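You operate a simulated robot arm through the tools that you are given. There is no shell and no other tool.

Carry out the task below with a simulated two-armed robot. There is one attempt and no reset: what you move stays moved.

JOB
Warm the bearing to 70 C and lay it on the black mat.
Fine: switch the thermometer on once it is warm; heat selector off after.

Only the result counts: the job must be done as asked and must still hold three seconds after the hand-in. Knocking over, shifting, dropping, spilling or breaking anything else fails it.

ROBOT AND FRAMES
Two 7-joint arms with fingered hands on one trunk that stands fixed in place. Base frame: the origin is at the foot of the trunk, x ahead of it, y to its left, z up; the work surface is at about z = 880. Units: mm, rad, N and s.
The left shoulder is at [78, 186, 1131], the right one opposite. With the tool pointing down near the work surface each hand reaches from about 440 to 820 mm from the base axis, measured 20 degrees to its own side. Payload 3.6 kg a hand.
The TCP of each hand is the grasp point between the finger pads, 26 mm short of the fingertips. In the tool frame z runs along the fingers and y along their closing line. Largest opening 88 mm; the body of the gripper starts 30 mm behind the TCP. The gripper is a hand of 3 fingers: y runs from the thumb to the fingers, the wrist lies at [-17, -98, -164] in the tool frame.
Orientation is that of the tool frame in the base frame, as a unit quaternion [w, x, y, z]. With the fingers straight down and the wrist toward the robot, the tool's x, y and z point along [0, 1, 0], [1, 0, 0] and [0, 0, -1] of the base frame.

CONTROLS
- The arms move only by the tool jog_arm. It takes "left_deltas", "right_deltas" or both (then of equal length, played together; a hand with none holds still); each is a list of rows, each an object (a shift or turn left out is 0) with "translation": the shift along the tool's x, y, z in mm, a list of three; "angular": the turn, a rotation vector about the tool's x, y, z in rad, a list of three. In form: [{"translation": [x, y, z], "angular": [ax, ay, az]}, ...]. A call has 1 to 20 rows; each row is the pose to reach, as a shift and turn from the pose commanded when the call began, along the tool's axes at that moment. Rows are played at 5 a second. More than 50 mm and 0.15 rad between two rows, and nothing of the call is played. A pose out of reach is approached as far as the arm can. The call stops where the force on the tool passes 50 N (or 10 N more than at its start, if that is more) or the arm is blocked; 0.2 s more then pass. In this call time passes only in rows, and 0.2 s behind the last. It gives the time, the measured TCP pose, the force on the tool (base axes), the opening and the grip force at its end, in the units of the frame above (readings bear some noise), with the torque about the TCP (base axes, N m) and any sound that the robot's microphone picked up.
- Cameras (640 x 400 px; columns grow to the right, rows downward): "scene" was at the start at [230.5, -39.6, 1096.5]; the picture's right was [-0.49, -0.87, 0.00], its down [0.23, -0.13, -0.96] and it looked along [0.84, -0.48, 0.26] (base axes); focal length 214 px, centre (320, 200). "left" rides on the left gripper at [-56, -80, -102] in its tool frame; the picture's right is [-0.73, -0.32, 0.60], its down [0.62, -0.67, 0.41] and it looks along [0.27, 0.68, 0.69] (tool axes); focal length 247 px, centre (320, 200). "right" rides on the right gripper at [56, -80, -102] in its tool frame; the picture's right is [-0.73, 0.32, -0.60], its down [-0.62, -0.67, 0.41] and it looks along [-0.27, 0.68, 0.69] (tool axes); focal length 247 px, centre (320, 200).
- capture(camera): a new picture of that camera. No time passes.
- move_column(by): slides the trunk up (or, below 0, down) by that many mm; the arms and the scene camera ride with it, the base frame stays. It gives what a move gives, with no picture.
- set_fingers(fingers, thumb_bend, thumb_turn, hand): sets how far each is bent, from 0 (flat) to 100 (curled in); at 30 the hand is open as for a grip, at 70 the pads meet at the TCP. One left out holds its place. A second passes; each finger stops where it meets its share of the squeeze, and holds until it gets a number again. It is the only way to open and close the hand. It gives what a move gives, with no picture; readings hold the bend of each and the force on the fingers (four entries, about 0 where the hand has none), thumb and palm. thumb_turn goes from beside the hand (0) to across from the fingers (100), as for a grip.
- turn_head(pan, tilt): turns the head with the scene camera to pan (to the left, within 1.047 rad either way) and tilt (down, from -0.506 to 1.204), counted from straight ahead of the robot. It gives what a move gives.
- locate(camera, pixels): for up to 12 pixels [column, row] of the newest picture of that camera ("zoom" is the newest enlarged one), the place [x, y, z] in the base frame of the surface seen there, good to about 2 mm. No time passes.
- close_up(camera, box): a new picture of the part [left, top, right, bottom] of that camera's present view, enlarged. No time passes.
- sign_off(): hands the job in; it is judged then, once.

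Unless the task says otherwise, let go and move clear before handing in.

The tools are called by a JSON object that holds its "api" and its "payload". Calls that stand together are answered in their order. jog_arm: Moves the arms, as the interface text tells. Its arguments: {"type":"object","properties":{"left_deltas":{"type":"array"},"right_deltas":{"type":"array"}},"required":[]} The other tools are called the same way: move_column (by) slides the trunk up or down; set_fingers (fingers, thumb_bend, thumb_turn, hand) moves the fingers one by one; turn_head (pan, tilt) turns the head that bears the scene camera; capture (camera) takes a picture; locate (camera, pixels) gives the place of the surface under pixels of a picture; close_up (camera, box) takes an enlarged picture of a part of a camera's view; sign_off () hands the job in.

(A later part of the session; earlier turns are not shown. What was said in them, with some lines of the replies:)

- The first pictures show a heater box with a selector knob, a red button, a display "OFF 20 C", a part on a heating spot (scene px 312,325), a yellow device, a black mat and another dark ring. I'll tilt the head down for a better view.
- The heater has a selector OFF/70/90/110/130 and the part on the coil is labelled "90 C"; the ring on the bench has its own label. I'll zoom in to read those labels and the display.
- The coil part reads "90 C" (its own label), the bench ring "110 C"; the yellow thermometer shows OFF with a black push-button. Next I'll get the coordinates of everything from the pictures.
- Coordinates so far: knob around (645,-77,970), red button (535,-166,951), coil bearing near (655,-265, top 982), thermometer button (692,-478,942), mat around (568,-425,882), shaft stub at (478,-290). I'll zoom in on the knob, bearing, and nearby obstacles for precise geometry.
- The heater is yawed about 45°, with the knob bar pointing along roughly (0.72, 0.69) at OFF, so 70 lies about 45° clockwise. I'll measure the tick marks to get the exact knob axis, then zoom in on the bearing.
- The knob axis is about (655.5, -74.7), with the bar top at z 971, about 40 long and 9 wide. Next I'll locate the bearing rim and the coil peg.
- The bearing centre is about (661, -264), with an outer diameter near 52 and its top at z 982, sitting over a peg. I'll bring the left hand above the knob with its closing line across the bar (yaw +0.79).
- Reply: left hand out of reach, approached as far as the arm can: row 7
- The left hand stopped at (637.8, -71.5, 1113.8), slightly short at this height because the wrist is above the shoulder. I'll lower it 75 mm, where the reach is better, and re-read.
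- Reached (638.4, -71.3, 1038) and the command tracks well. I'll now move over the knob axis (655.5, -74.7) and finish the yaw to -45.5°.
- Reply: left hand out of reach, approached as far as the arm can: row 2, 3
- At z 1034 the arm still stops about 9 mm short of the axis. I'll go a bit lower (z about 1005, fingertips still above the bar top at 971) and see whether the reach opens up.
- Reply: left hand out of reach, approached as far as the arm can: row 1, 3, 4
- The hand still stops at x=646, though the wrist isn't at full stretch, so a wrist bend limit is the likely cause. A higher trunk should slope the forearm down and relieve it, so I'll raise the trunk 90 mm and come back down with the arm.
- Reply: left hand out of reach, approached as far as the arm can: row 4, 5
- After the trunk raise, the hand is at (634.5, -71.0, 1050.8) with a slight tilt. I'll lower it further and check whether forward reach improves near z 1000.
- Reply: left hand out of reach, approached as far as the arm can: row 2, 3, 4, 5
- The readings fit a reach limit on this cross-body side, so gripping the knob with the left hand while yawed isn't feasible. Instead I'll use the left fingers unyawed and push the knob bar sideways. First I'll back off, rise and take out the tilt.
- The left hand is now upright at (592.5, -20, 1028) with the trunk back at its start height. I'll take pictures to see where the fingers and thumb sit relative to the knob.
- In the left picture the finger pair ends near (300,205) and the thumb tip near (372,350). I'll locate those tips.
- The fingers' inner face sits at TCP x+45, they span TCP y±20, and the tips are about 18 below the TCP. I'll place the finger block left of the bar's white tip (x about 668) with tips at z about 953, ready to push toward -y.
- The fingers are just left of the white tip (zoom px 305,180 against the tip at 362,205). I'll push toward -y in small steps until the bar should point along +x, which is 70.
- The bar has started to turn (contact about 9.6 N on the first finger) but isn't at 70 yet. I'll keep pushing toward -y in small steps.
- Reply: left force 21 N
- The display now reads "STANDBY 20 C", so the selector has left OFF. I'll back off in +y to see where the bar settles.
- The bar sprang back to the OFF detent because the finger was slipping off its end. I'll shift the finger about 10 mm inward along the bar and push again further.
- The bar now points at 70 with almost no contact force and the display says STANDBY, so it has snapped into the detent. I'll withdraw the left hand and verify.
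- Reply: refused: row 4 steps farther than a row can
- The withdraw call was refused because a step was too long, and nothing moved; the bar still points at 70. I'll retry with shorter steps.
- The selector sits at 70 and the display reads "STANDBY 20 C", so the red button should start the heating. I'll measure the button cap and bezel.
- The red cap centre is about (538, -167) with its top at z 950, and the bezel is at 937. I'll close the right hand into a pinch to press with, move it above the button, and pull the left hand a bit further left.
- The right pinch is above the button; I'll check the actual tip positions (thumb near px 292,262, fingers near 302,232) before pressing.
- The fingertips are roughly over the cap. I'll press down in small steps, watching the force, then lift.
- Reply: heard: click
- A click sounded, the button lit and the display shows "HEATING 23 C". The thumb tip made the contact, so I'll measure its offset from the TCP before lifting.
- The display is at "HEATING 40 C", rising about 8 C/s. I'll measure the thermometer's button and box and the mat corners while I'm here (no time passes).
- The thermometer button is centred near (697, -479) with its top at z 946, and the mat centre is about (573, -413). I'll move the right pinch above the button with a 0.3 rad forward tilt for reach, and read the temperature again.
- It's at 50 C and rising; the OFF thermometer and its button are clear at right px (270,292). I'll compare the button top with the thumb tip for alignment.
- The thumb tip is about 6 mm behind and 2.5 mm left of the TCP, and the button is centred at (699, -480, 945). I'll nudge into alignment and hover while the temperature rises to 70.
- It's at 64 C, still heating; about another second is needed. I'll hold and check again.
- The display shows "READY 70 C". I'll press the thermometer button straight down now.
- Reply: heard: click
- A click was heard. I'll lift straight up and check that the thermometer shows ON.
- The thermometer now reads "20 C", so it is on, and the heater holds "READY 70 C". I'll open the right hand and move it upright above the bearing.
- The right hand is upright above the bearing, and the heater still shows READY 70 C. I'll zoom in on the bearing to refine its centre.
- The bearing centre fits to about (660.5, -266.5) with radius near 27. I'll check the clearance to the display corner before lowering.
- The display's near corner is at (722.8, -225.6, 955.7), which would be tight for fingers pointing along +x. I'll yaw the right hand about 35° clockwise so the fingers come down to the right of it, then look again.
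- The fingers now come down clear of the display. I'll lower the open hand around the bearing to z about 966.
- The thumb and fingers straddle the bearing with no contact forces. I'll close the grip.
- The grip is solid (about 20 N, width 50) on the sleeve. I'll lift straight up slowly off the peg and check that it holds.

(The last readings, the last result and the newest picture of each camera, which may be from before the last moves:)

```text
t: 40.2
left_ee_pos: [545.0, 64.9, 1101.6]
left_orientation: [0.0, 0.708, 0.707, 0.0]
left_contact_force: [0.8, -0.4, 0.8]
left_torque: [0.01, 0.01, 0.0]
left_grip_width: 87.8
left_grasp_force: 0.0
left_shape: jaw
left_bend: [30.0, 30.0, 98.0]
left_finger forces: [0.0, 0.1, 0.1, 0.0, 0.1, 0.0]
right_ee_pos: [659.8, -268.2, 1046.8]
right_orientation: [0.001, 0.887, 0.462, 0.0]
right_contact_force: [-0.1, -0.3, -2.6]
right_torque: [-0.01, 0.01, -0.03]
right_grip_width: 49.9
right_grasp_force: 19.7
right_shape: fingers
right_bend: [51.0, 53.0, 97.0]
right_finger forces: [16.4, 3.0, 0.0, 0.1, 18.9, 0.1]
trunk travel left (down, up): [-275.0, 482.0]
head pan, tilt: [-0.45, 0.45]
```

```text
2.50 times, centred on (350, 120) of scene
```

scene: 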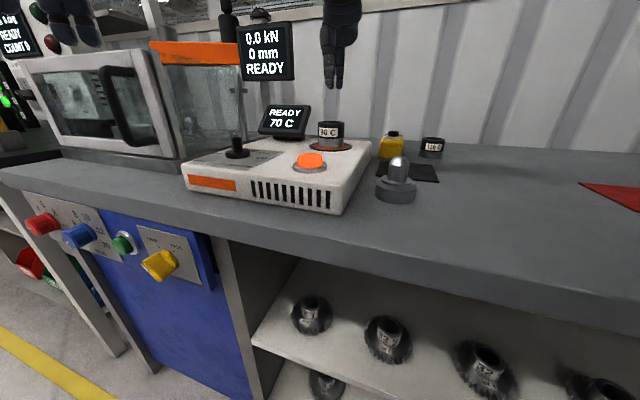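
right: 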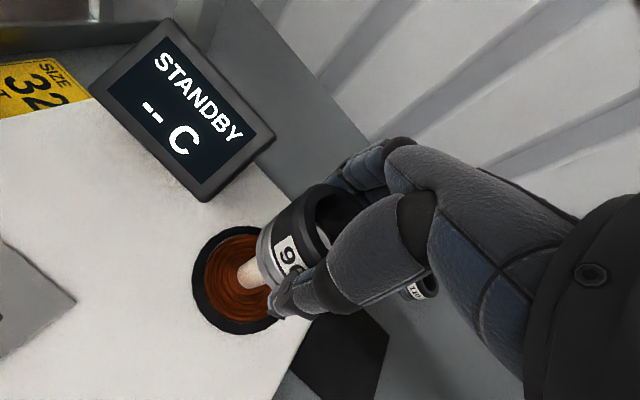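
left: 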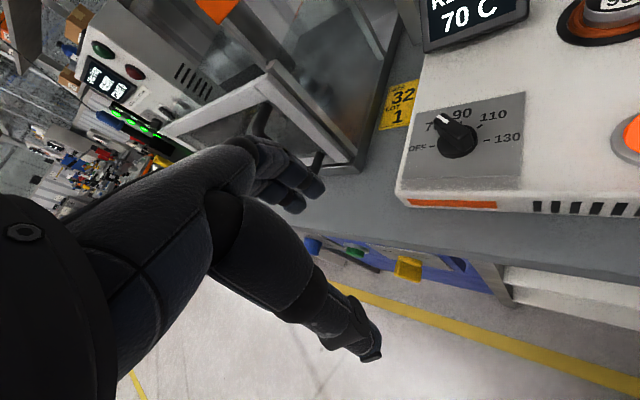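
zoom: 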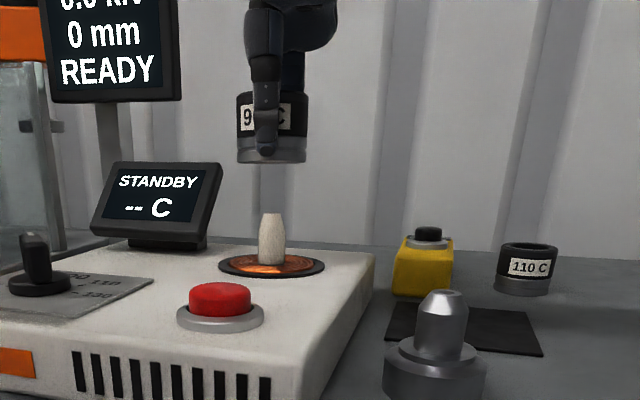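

The bearing is lifted clear of the peg and the display shows "STANDBY -- C". I'll measure the bearing's bottom relative to the TCP and the mat and thermometer box corners for the placement.

{"api": "locate", "payload": {"camera": "zoom", "pixels": [[270, 160], [245, 156], [300, 160], [292, 100], [400, 290], [448, 285], [388, 330], [400, 302], [545, 355], [530, 312], [440, 300], [500, 290]]}}

{"api": "turn_head", "payload": {"pan": -0.6, "tilt": 0.7}}

{"api": "capture", "payload": {"camera": "scene"}}

```text
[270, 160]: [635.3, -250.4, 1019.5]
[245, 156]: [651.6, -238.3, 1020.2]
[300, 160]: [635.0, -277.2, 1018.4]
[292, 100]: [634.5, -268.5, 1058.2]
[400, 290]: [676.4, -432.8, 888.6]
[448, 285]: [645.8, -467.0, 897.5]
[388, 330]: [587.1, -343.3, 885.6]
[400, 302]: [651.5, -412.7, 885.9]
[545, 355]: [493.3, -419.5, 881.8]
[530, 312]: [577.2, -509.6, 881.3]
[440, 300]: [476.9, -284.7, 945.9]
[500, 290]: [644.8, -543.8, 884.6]
```

```text
t: 41.0
left_ee_pos: [543.8, 65.1, 1101.6]
left_orientation: [-0.001, 0.708, 0.706, 0.001]
left_contact_force: [0.9, -0.1, -0.6]
left_torque: [0.03, 0.02, 0.0]
left_grip_width: 87.9
left_grasp_force: 0.0
left_shape: jaw
left_bend: [30.0, 30.0, 98.0]
left_finger forces: [0.0, 0.1, 0.0, 0.0, 0.0, 0.0]
right_ee_pos: [660.2, -268.0, 1046.9]
right_orientation: [0.001, 0.887, 0.462, -0.001]
right_contact_force: [0.3, 0.0, -2.6]
right_torque: [-0.01, 0.01, 0.02]
right_grip_width: 50.0
right_grasp_force: 19.0
right_shape: fingers
right_bend: [51.0, 53.0, 97.0]
right_finger forces: [16.5, 3.2, 0.0, 0.0, 18.7, 0.0]
trunk travel left (down, up): [-275.0, 482.0]
head pan, tilt: [-0.6, 0.7]
```

```text
taken
```

scene: 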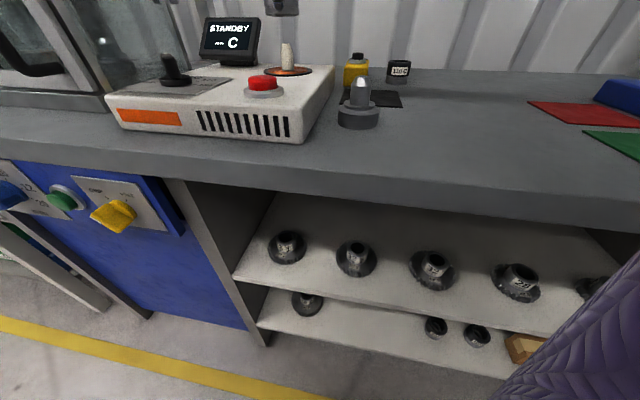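

The bearing bottom is about 28 mm below the TCP. I'll carry it level to above the black mat centre (about (573, -415)) and look from there.

{"api": "jog_arm", "payload": {"right_deltas": [{"translation": [-17, 1.3, 0]}, {"translation": [-47, 3.6, 0]}, {"translation": [-80, 6.2, 0]}, {"translation": [-113, 8.7, 5]}, {"translation": [-143, 11, 12]}, {"translation": [-163, 12.5, 22]}, {"translation": [-170.3, 13.1, 32]}, {"translation": [-170.3, 13.1, 38]}]}}

{"api": "capture", "payload": {"camera": "right"}}

{"api": "close_up", "payload": {"camera": "scene", "box": [260, 20, 440, 140]}}

```text
t: 42.8
left_ee_pos: [544.4, 64.1, 1101.9]
left_orientation: [0.0, 0.707, 0.707, 0.0]
left_contact_force: [0.0, 0.2, -0.9]
left_torque: [0.0, -0.01, 0.0]
left_grip_width: 87.9
left_grasp_force: 0.0
left_shape: jaw
left_bend: [30.0, 30.0, 98.0]
left_finger forces: [0.1, 0.0, 0.0, 0.1, 0.0, 0.1]
right_ee_pos: [574.0, -415.0, 1007.5]
right_orientation: [0.0, 0.887, 0.461, 0.0]
right_contact_force: [-0.1, -0.5, -2.4]
right_torque: [0.0, 0.01, 0.0]
right_grip_width: 49.8
right_grasp_force: 18.7
right_shape: fingers
right_bend: [51.0, 53.0, 97.0]
right_finger forces: [16.6, 3.1, 0.0, 0.0, 18.7, 0.0]
trunk travel left (down, up): [-275.0, 482.0]
head pan, tilt: [-0.6, 0.7]
```

```text
taken
```

right: 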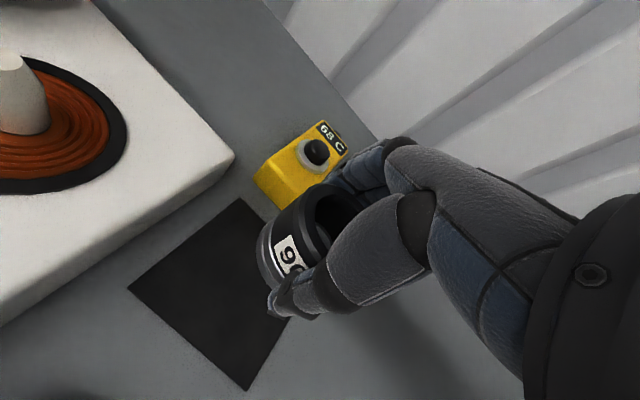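

```text
3.33 times, centred on (350, 80) of scene
```

zoom: 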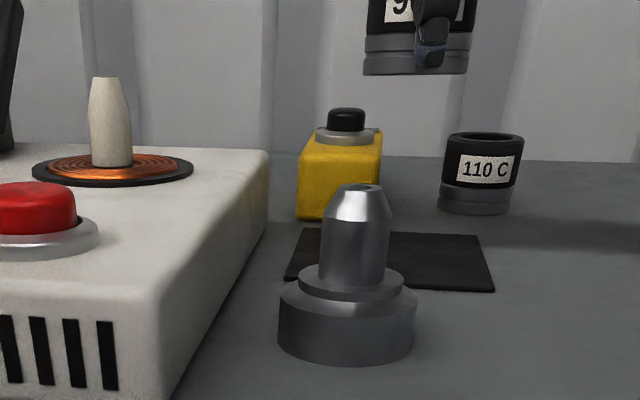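

The thermometer now reads "68 C", so the bearing is slowly cooling and I should be quick. I'll locate the mat corners seen at right px (240,199), (129,289), (247,389).

{"api": "locate", "payload": {"camera": "right", "pixels": [[240, 201], [132, 289], [247, 386], [290, 325], [190, 290], [270, 205], [255, 180]]}}

{"api": "locate", "payload": {"camera": "zoom", "pixels": [[304, 230], [288, 278], [493, 290], [477, 237], [365, 72], [415, 74], [465, 72], [430, 70]]}}

```text
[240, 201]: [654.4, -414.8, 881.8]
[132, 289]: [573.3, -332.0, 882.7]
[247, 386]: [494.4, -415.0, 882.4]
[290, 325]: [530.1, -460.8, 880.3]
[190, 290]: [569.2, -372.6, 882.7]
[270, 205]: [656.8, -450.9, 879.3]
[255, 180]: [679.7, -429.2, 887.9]
```

```text
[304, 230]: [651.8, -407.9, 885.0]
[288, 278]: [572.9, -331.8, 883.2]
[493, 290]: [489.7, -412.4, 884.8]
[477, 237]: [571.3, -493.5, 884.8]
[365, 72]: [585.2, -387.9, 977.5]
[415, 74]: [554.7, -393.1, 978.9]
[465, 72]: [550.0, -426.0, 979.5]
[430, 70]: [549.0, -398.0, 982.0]
```

The mat centre is (572.7, -413.3) at z 883, and the bearing sits right over it. I'll lower to just above contact.

{"api": "jog_arm", "payload": {"right_deltas": [{"translation": [-0.5, -1, 30]}, {"translation": [-0.5, -1, 60]}, {"translation": [-0.5, -1, 80]}, {"translation": [-0.5, -1, 89]}, {"translation": [-0.5, -1, 92]}, {"translation": [-0.5, -1, 94]}]}}

{"api": "capture", "payload": {"camera": "right"}}

{"api": "close_up", "payload": {"camera": "scene", "box": [260, 20, 440, 140]}}

```text
t: 44.1
left_ee_pos: [543.9, 65.7, 1102.4]
left_orientation: [0.001, 0.707, 0.707, 0.0]
left_contact_force: [-0.6, -0.3, -0.1]
left_torque: [-0.05, 0.04, -0.02]
left_grip_width: 87.9
left_grasp_force: 0.1
left_shape: jaw
left_bend: [30.0, 30.0, 98.0]
left_finger forces: [0.1, 0.1, 0.0, 0.0, 0.0, 0.0]
right_ee_pos: [573.8, -414.4, 916.5]
right_orientation: [0.001, 0.887, 0.461, 0.002]
right_contact_force: [-0.7, -0.6, 6.1]
right_torque: [-0.12, -0.19, 0.01]
right_grip_width: 49.9
right_grasp_force: 19.6
right_shape: fingers
right_bend: [51.0, 53.0, 97.0]
right_finger forces: [16.5, 3.3, 0.0, 0.0, 19.9, 0.0]
trunk travel left (down, up): [-275.0, 482.0]
head pan, tilt: [-0.6, 0.7]
```

```text
taken
```

right: 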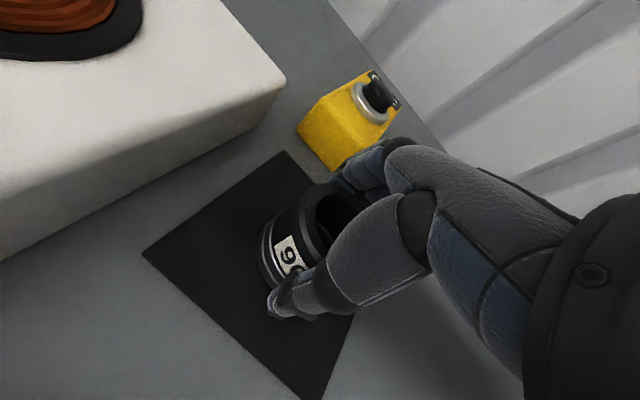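

```text
3.33 times, centred on (350, 80) of scene
```

zoom: 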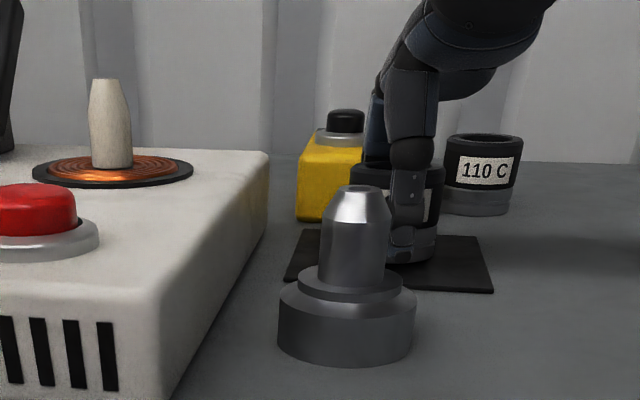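

The bearing rests on the mat (contact force changed by about +8.7 N). I'll release it.

{"api": "set_fingers", "payload": {"hand": "right", "fingers": 30, "thumb_bend": 30}}

{"api": "jog_arm", "payload": {"right_deltas": [{"translation": [0, 0, -10]}, {"translation": [0, 0, -30]}, {"translation": [0, 0, -65]}, {"translation": [0, 0, -105]}, {"translation": [0, 0, -140]}]}}

{"api": "capture", "payload": {"camera": "right"}}

{"api": "capture", "payload": {"camera": "scene"}}

```text
t: 45.1
left_ee_pos: [544.2, 64.7, 1101.7]
left_orientation: [0.001, 0.708, 0.706, 0.001]
left_contact_force: [0.1, 0.5, 0.6]
left_torque: [0.0, 0.04, 0.01]
left_grip_width: 87.7
left_grasp_force: 0.1
left_shape: jaw
left_bend: [30.0, 30.0, 98.0]
left_finger forces: [0.0, 0.0, 0.0, 0.0, 0.0, 0.0]
right_ee_pos: [572.5, -414.0, 914.1]
right_orientation: [0.001, 0.887, 0.461, 0.0]
right_contact_force: [-0.5, 0.1, -0.6]
right_torque: [-0.01, 0.0, 0.0]
right_grip_width: 87.8
right_grasp_force: 0.0
right_shape: fingers
right_bend: [30.0, 30.0, 97.0]
right_finger forces: [0.1, 0.1, 0.0, 0.0, 0.1, 0.1]
trunk travel left (down, up): [-275.0, 482.0]
head pan, tilt: [-0.6, 0.7]
```

```text
t: 46.4
left_ee_pos: [543.0, 64.9, 1102.1]
left_orientation: [0.0, 0.708, 0.707, 0.0]
left_contact_force: [0.5, -0.6, 0.1]
left_torque: [0.01, 0.03, 0.02]
left_grip_width: 88.2
left_grasp_force: 0.1
left_shape: jaw
left_bend: [30.0, 30.0, 98.0]
left_finger forces: [0.0, 0.0, 0.1, 0.0, 0.0, 0.0]
right_ee_pos: [570.6, -414.9, 1055.0]
right_orientation: [0.0, 0.887, 0.462, -0.001]
right_contact_force: [-0.5, -0.5, -0.9]
right_torque: [-0.01, 0.04, 0.02]
right_grip_width: 88.0
right_grasp_force: 0.1
right_shape: fingers
right_bend: [30.0, 30.0, 97.0]
right_finger forces: [0.0, 0.0, 0.0, 0.1, 0.0, 0.0]
trunk travel left (down, up): [-275.0, 482.0]
head pan, tilt: [-0.6, 0.7]
```

```text
taken
```

right: 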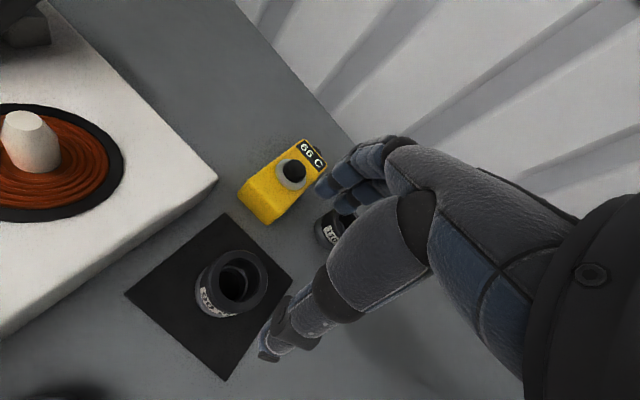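

```text
taken
```

scene: 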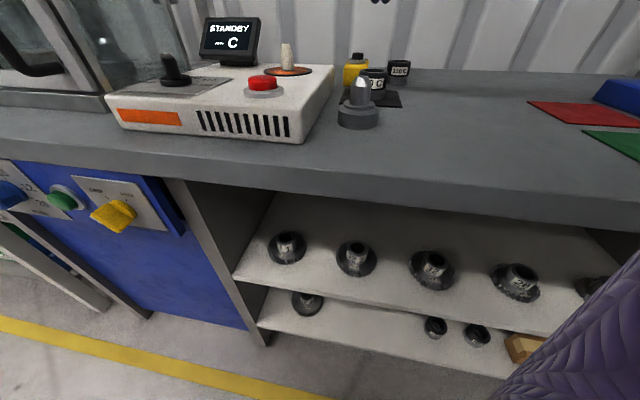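

The bearing stands on the mat and the thermometer reads 66 C. Now I'll set the selector to OFF: I'll bring the left fingers to the left side of the bar's near end, to push it counter-clockwise.

{"api": "jog_arm", "payload": {"left_deltas": [{"translation": [-20, 12, 30]}, {"translation": [-45, 25, 60]}, {"translation": [-70, 38, 90]}, {"translation": [-85, 44.5, 115]}, {"translation": [-85, 44.5, 131]}, {"translation": [-95, 44.5, 131]}]}}

{"api": "capture", "payload": {"camera": "left"}}

{"api": "close_up", "payload": {"camera": "scene", "box": [100, 0, 300, 140]}}

```text
t: 47.8
left_ee_pos: [588.7, -29.9, 970.6]
left_orientation: [0.001, 0.708, 0.706, 0.001]
left_contact_force: [-0.8, 0.1, -0.2]
left_torque: [0.02, 0.01, 0.01]
left_grip_width: 87.9
left_grasp_force: 0.1
left_shape: jaw
left_bend: [30.0, 30.0, 98.0]
left_finger forces: [0.1, 0.0, 0.0, 0.0, 0.1, 0.0]
right_ee_pos: [573.1, -415.2, 1055.3]
right_orientation: [-0.001, 0.887, 0.461, 0.0]
right_contact_force: [-0.5, 0.4, -0.5]
right_torque: [0.01, 0.02, -0.02]
right_grip_width: 87.9
right_grasp_force: 0.1
right_shape: fingers
right_bend: [30.0, 30.0, 97.0]
right_finger forces: [0.0, 0.0, 0.1, 0.0, 0.0, 0.0]
trunk travel left (down, up): [-275.0, 482.0]
head pan, tilt: [-0.6, 0.7]
```

```text
taken
```

left: 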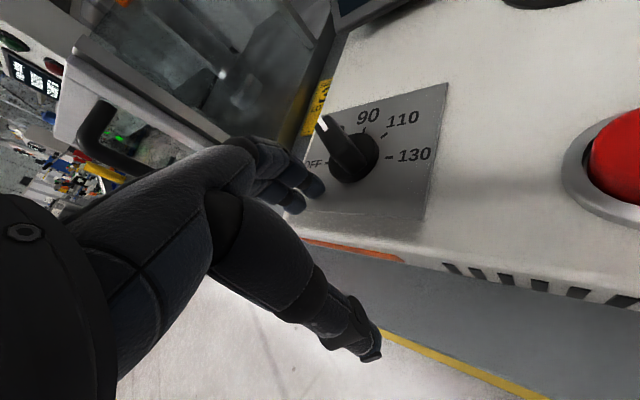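

```text
2.86 times, centred on (200, 70) of scene
```

zoom: 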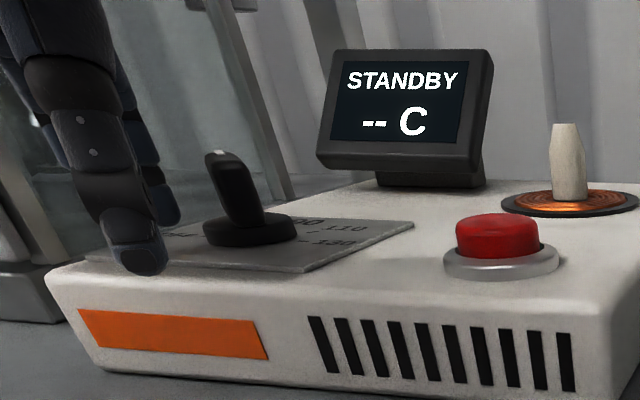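

The fingers are to the left of the bar's near end. I'll push toward -y in small steps to swing the pointer back to OFF.

{"api": "jog_arm", "payload": {"left_deltas": [{"translation": [-12, 0, 0]}, {"translation": [-20, 0, 0]}, {"translation": [-24, 0, 0]}, {"translation": [-27, 0, 0]}, {"translation": [-30, 0, 0]}]}}

{"api": "capture", "payload": {"camera": "left"}}

{"api": "close_up", "payload": {"camera": "scene", "box": [100, 0, 300, 140]}}

```text
t: 49.0
left_ee_pos: [588.4, -58.1, 971.0]
left_orientation: [0.001, 0.708, 0.707, 0.0]
left_contact_force: [-5.6, 5.6, 1.5]
left_torque: [0.03, 0.03, 0.27]
left_grip_width: 87.2
left_grasp_force: 0.2
left_shape: jaw
left_bend: [32.0, 30.0, 98.0]
left_finger forces: [7.3, 0.1, 0.0, 0.0, 0.0, 0.0]
right_ee_pos: [571.1, -414.4, 1055.5]
right_orientation: [0.001, 0.887, 0.461, 0.001]
right_contact_force: [-0.4, 0.2, 0.0]
right_torque: [0.01, -0.01, 0.02]
right_grip_width: 88.1
right_grasp_force: 0.0
right_shape: fingers
right_bend: [30.0, 30.0, 97.0]
right_finger forces: [0.0, 0.1, 0.0, 0.0, 0.0, 0.1]
trunk travel left (down, up): [-275.0, 482.0]
head pan, tilt: [-0.6, 0.7]
```

```text
taken
```

left: 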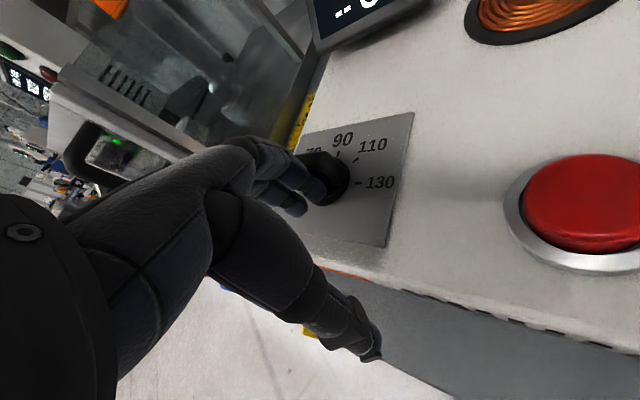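

```text
2.86 times, centred on (200, 70) of scene
```

zoom: 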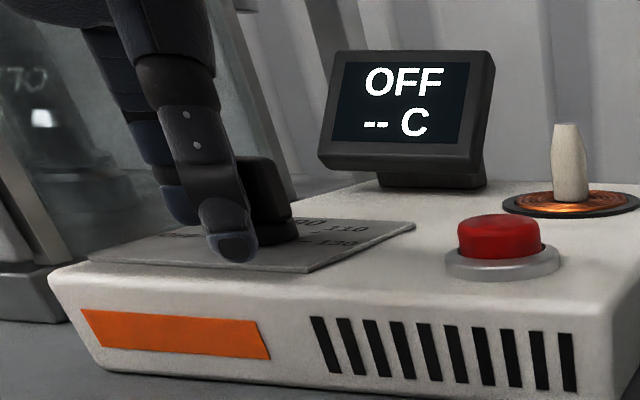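

The display shows OFF while I'm pressing. I'll push 3 mm further so it passes firmly into the detent, then withdraw and verify.

{"api": "jog_arm", "payload": {"left_deltas": [{"translation": [-2, 0, 0]}, {"translation": [-4, 0, 0]}]}}

{"api": "jog_arm", "payload": {"left_deltas": [{"translation": [15, -2, 0]}, {"translation": [35, -5, -5]}, {"translation": [45, -15, -35]}, {"translation": [55, -25, -70]}, {"translation": [70, -35, -105]}, {"translation": [100, -45, -130]}]}}

{"api": "capture", "payload": {"camera": "left"}}

{"api": "capture", "payload": {"camera": "scene"}}

{"api": "capture", "payload": {"camera": "right"}}

```text
t: 49.5
left_ee_pos: [589.0, -61.2, 970.7]
left_orientation: [0.001, 0.707, 0.708, 0.0]
left_contact_force: [-8.5, 17.9, 1.7]
left_torque: [0.02, -0.11, 0.85]
left_grip_width: 86.7
left_grasp_force: 0.1
left_shape: jaw
left_bend: [33.0, 30.0, 98.0]
left_finger forces: [19.0, 0.1, 0.0, 0.1, 0.1, 0.0]
right_ee_pos: [571.3, -414.0, 1056.8]
right_orientation: [0.002, 0.887, 0.463, -0.001]
right_contact_force: [-0.5, 0.4, 0.3]
right_torque: [-0.02, 0.01, 0.0]
right_grip_width: 88.0
right_grasp_force: 0.0
right_shape: fingers
right_bend: [30.0, 30.0, 97.0]
right_finger forces: [0.0, 0.0, 0.0, 0.0, 0.1, 0.0]
trunk travel left (down, up): [-275.0, 482.0]
head pan, tilt: [-0.6, 0.7]
```

```text
t: 51.0
left_ee_pos: [543.8, 37.1, 1101.6]
left_orientation: [0.001, 0.709, 0.705, 0.0]
left_contact_force: [0.3, 0.4, 1.1]
left_torque: [-0.04, 0.0, 0.01]
left_grip_width: 87.9
left_grasp_force: 0.0
left_shape: jaw
left_bend: [30.0, 30.0, 98.0]
left_finger forces: [0.0, 0.0, 0.0, 0.0, 0.0, 0.0]
right_ee_pos: [570.7, -413.0, 1056.7]
right_orientation: [-0.001, 0.887, 0.462, 0.001]
right_contact_force: [0.2, 1.1, 0.4]
right_torque: [0.0, 0.02, -0.05]
right_grip_width: 88.1
right_grasp_force: 0.0
right_shape: fingers
right_bend: [30.0, 30.0, 97.0]
right_finger forces: [0.1, 0.0, 0.0, 0.0, 0.0, 0.1]
trunk travel left (down, up): [-275.0, 482.0]
head pan, tilt: [-0.6, 0.7]
```

```text
taken
```

left: 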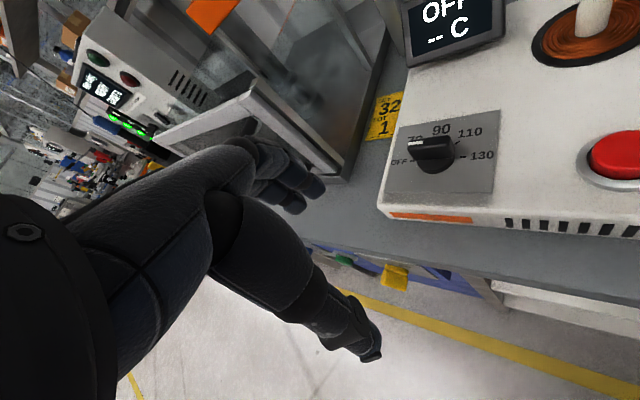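

```text
taken
```

scene: 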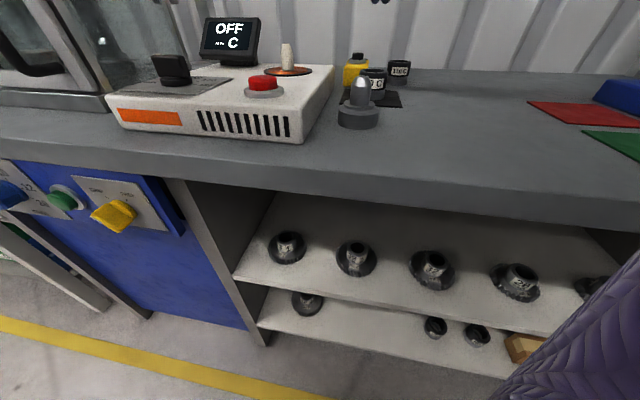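

```text
taken
```

right: 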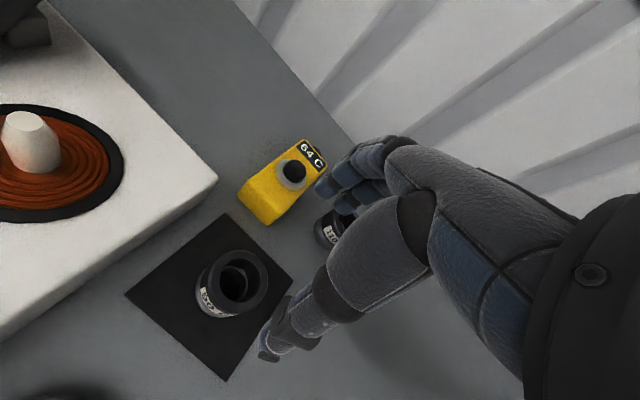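

The selector bar points at OFF with the display reading OFF (left px 430,145). The thermometer is on at 64 C, the bearing stands upright on the black mat (right px 233,283), and both hands are empty and clear. I'm handing in now.

{"api": "sign_off", "payload": {}}

```text
The job is handed in.
```

The bearing was warmed to 70 C and is standing on the black mat. I've handed the job in, but no verdict came back.

- **Heating:** I set the selector to 70 and pressed the red button. The heater showed READY 70 C before I took the bearing off.
- **Thermometer:** I switched it on once the heater read 70 C. It read 68 C with the bearing over the mat and 64 C just before hand-in, because the bearing cools once off the heater.
- **Selector:** I turned it back to OFF after laying the bearing down, and the display reads OFF.
- **Choice of bearing:** there was a second one on the bench, labelled "110 C". I took "the bearing" to be the one already on the heater, labelled "90 C", and left the other alone.

I saw nothing else knocked or moved, and both hands were empty and clear at hand-in.
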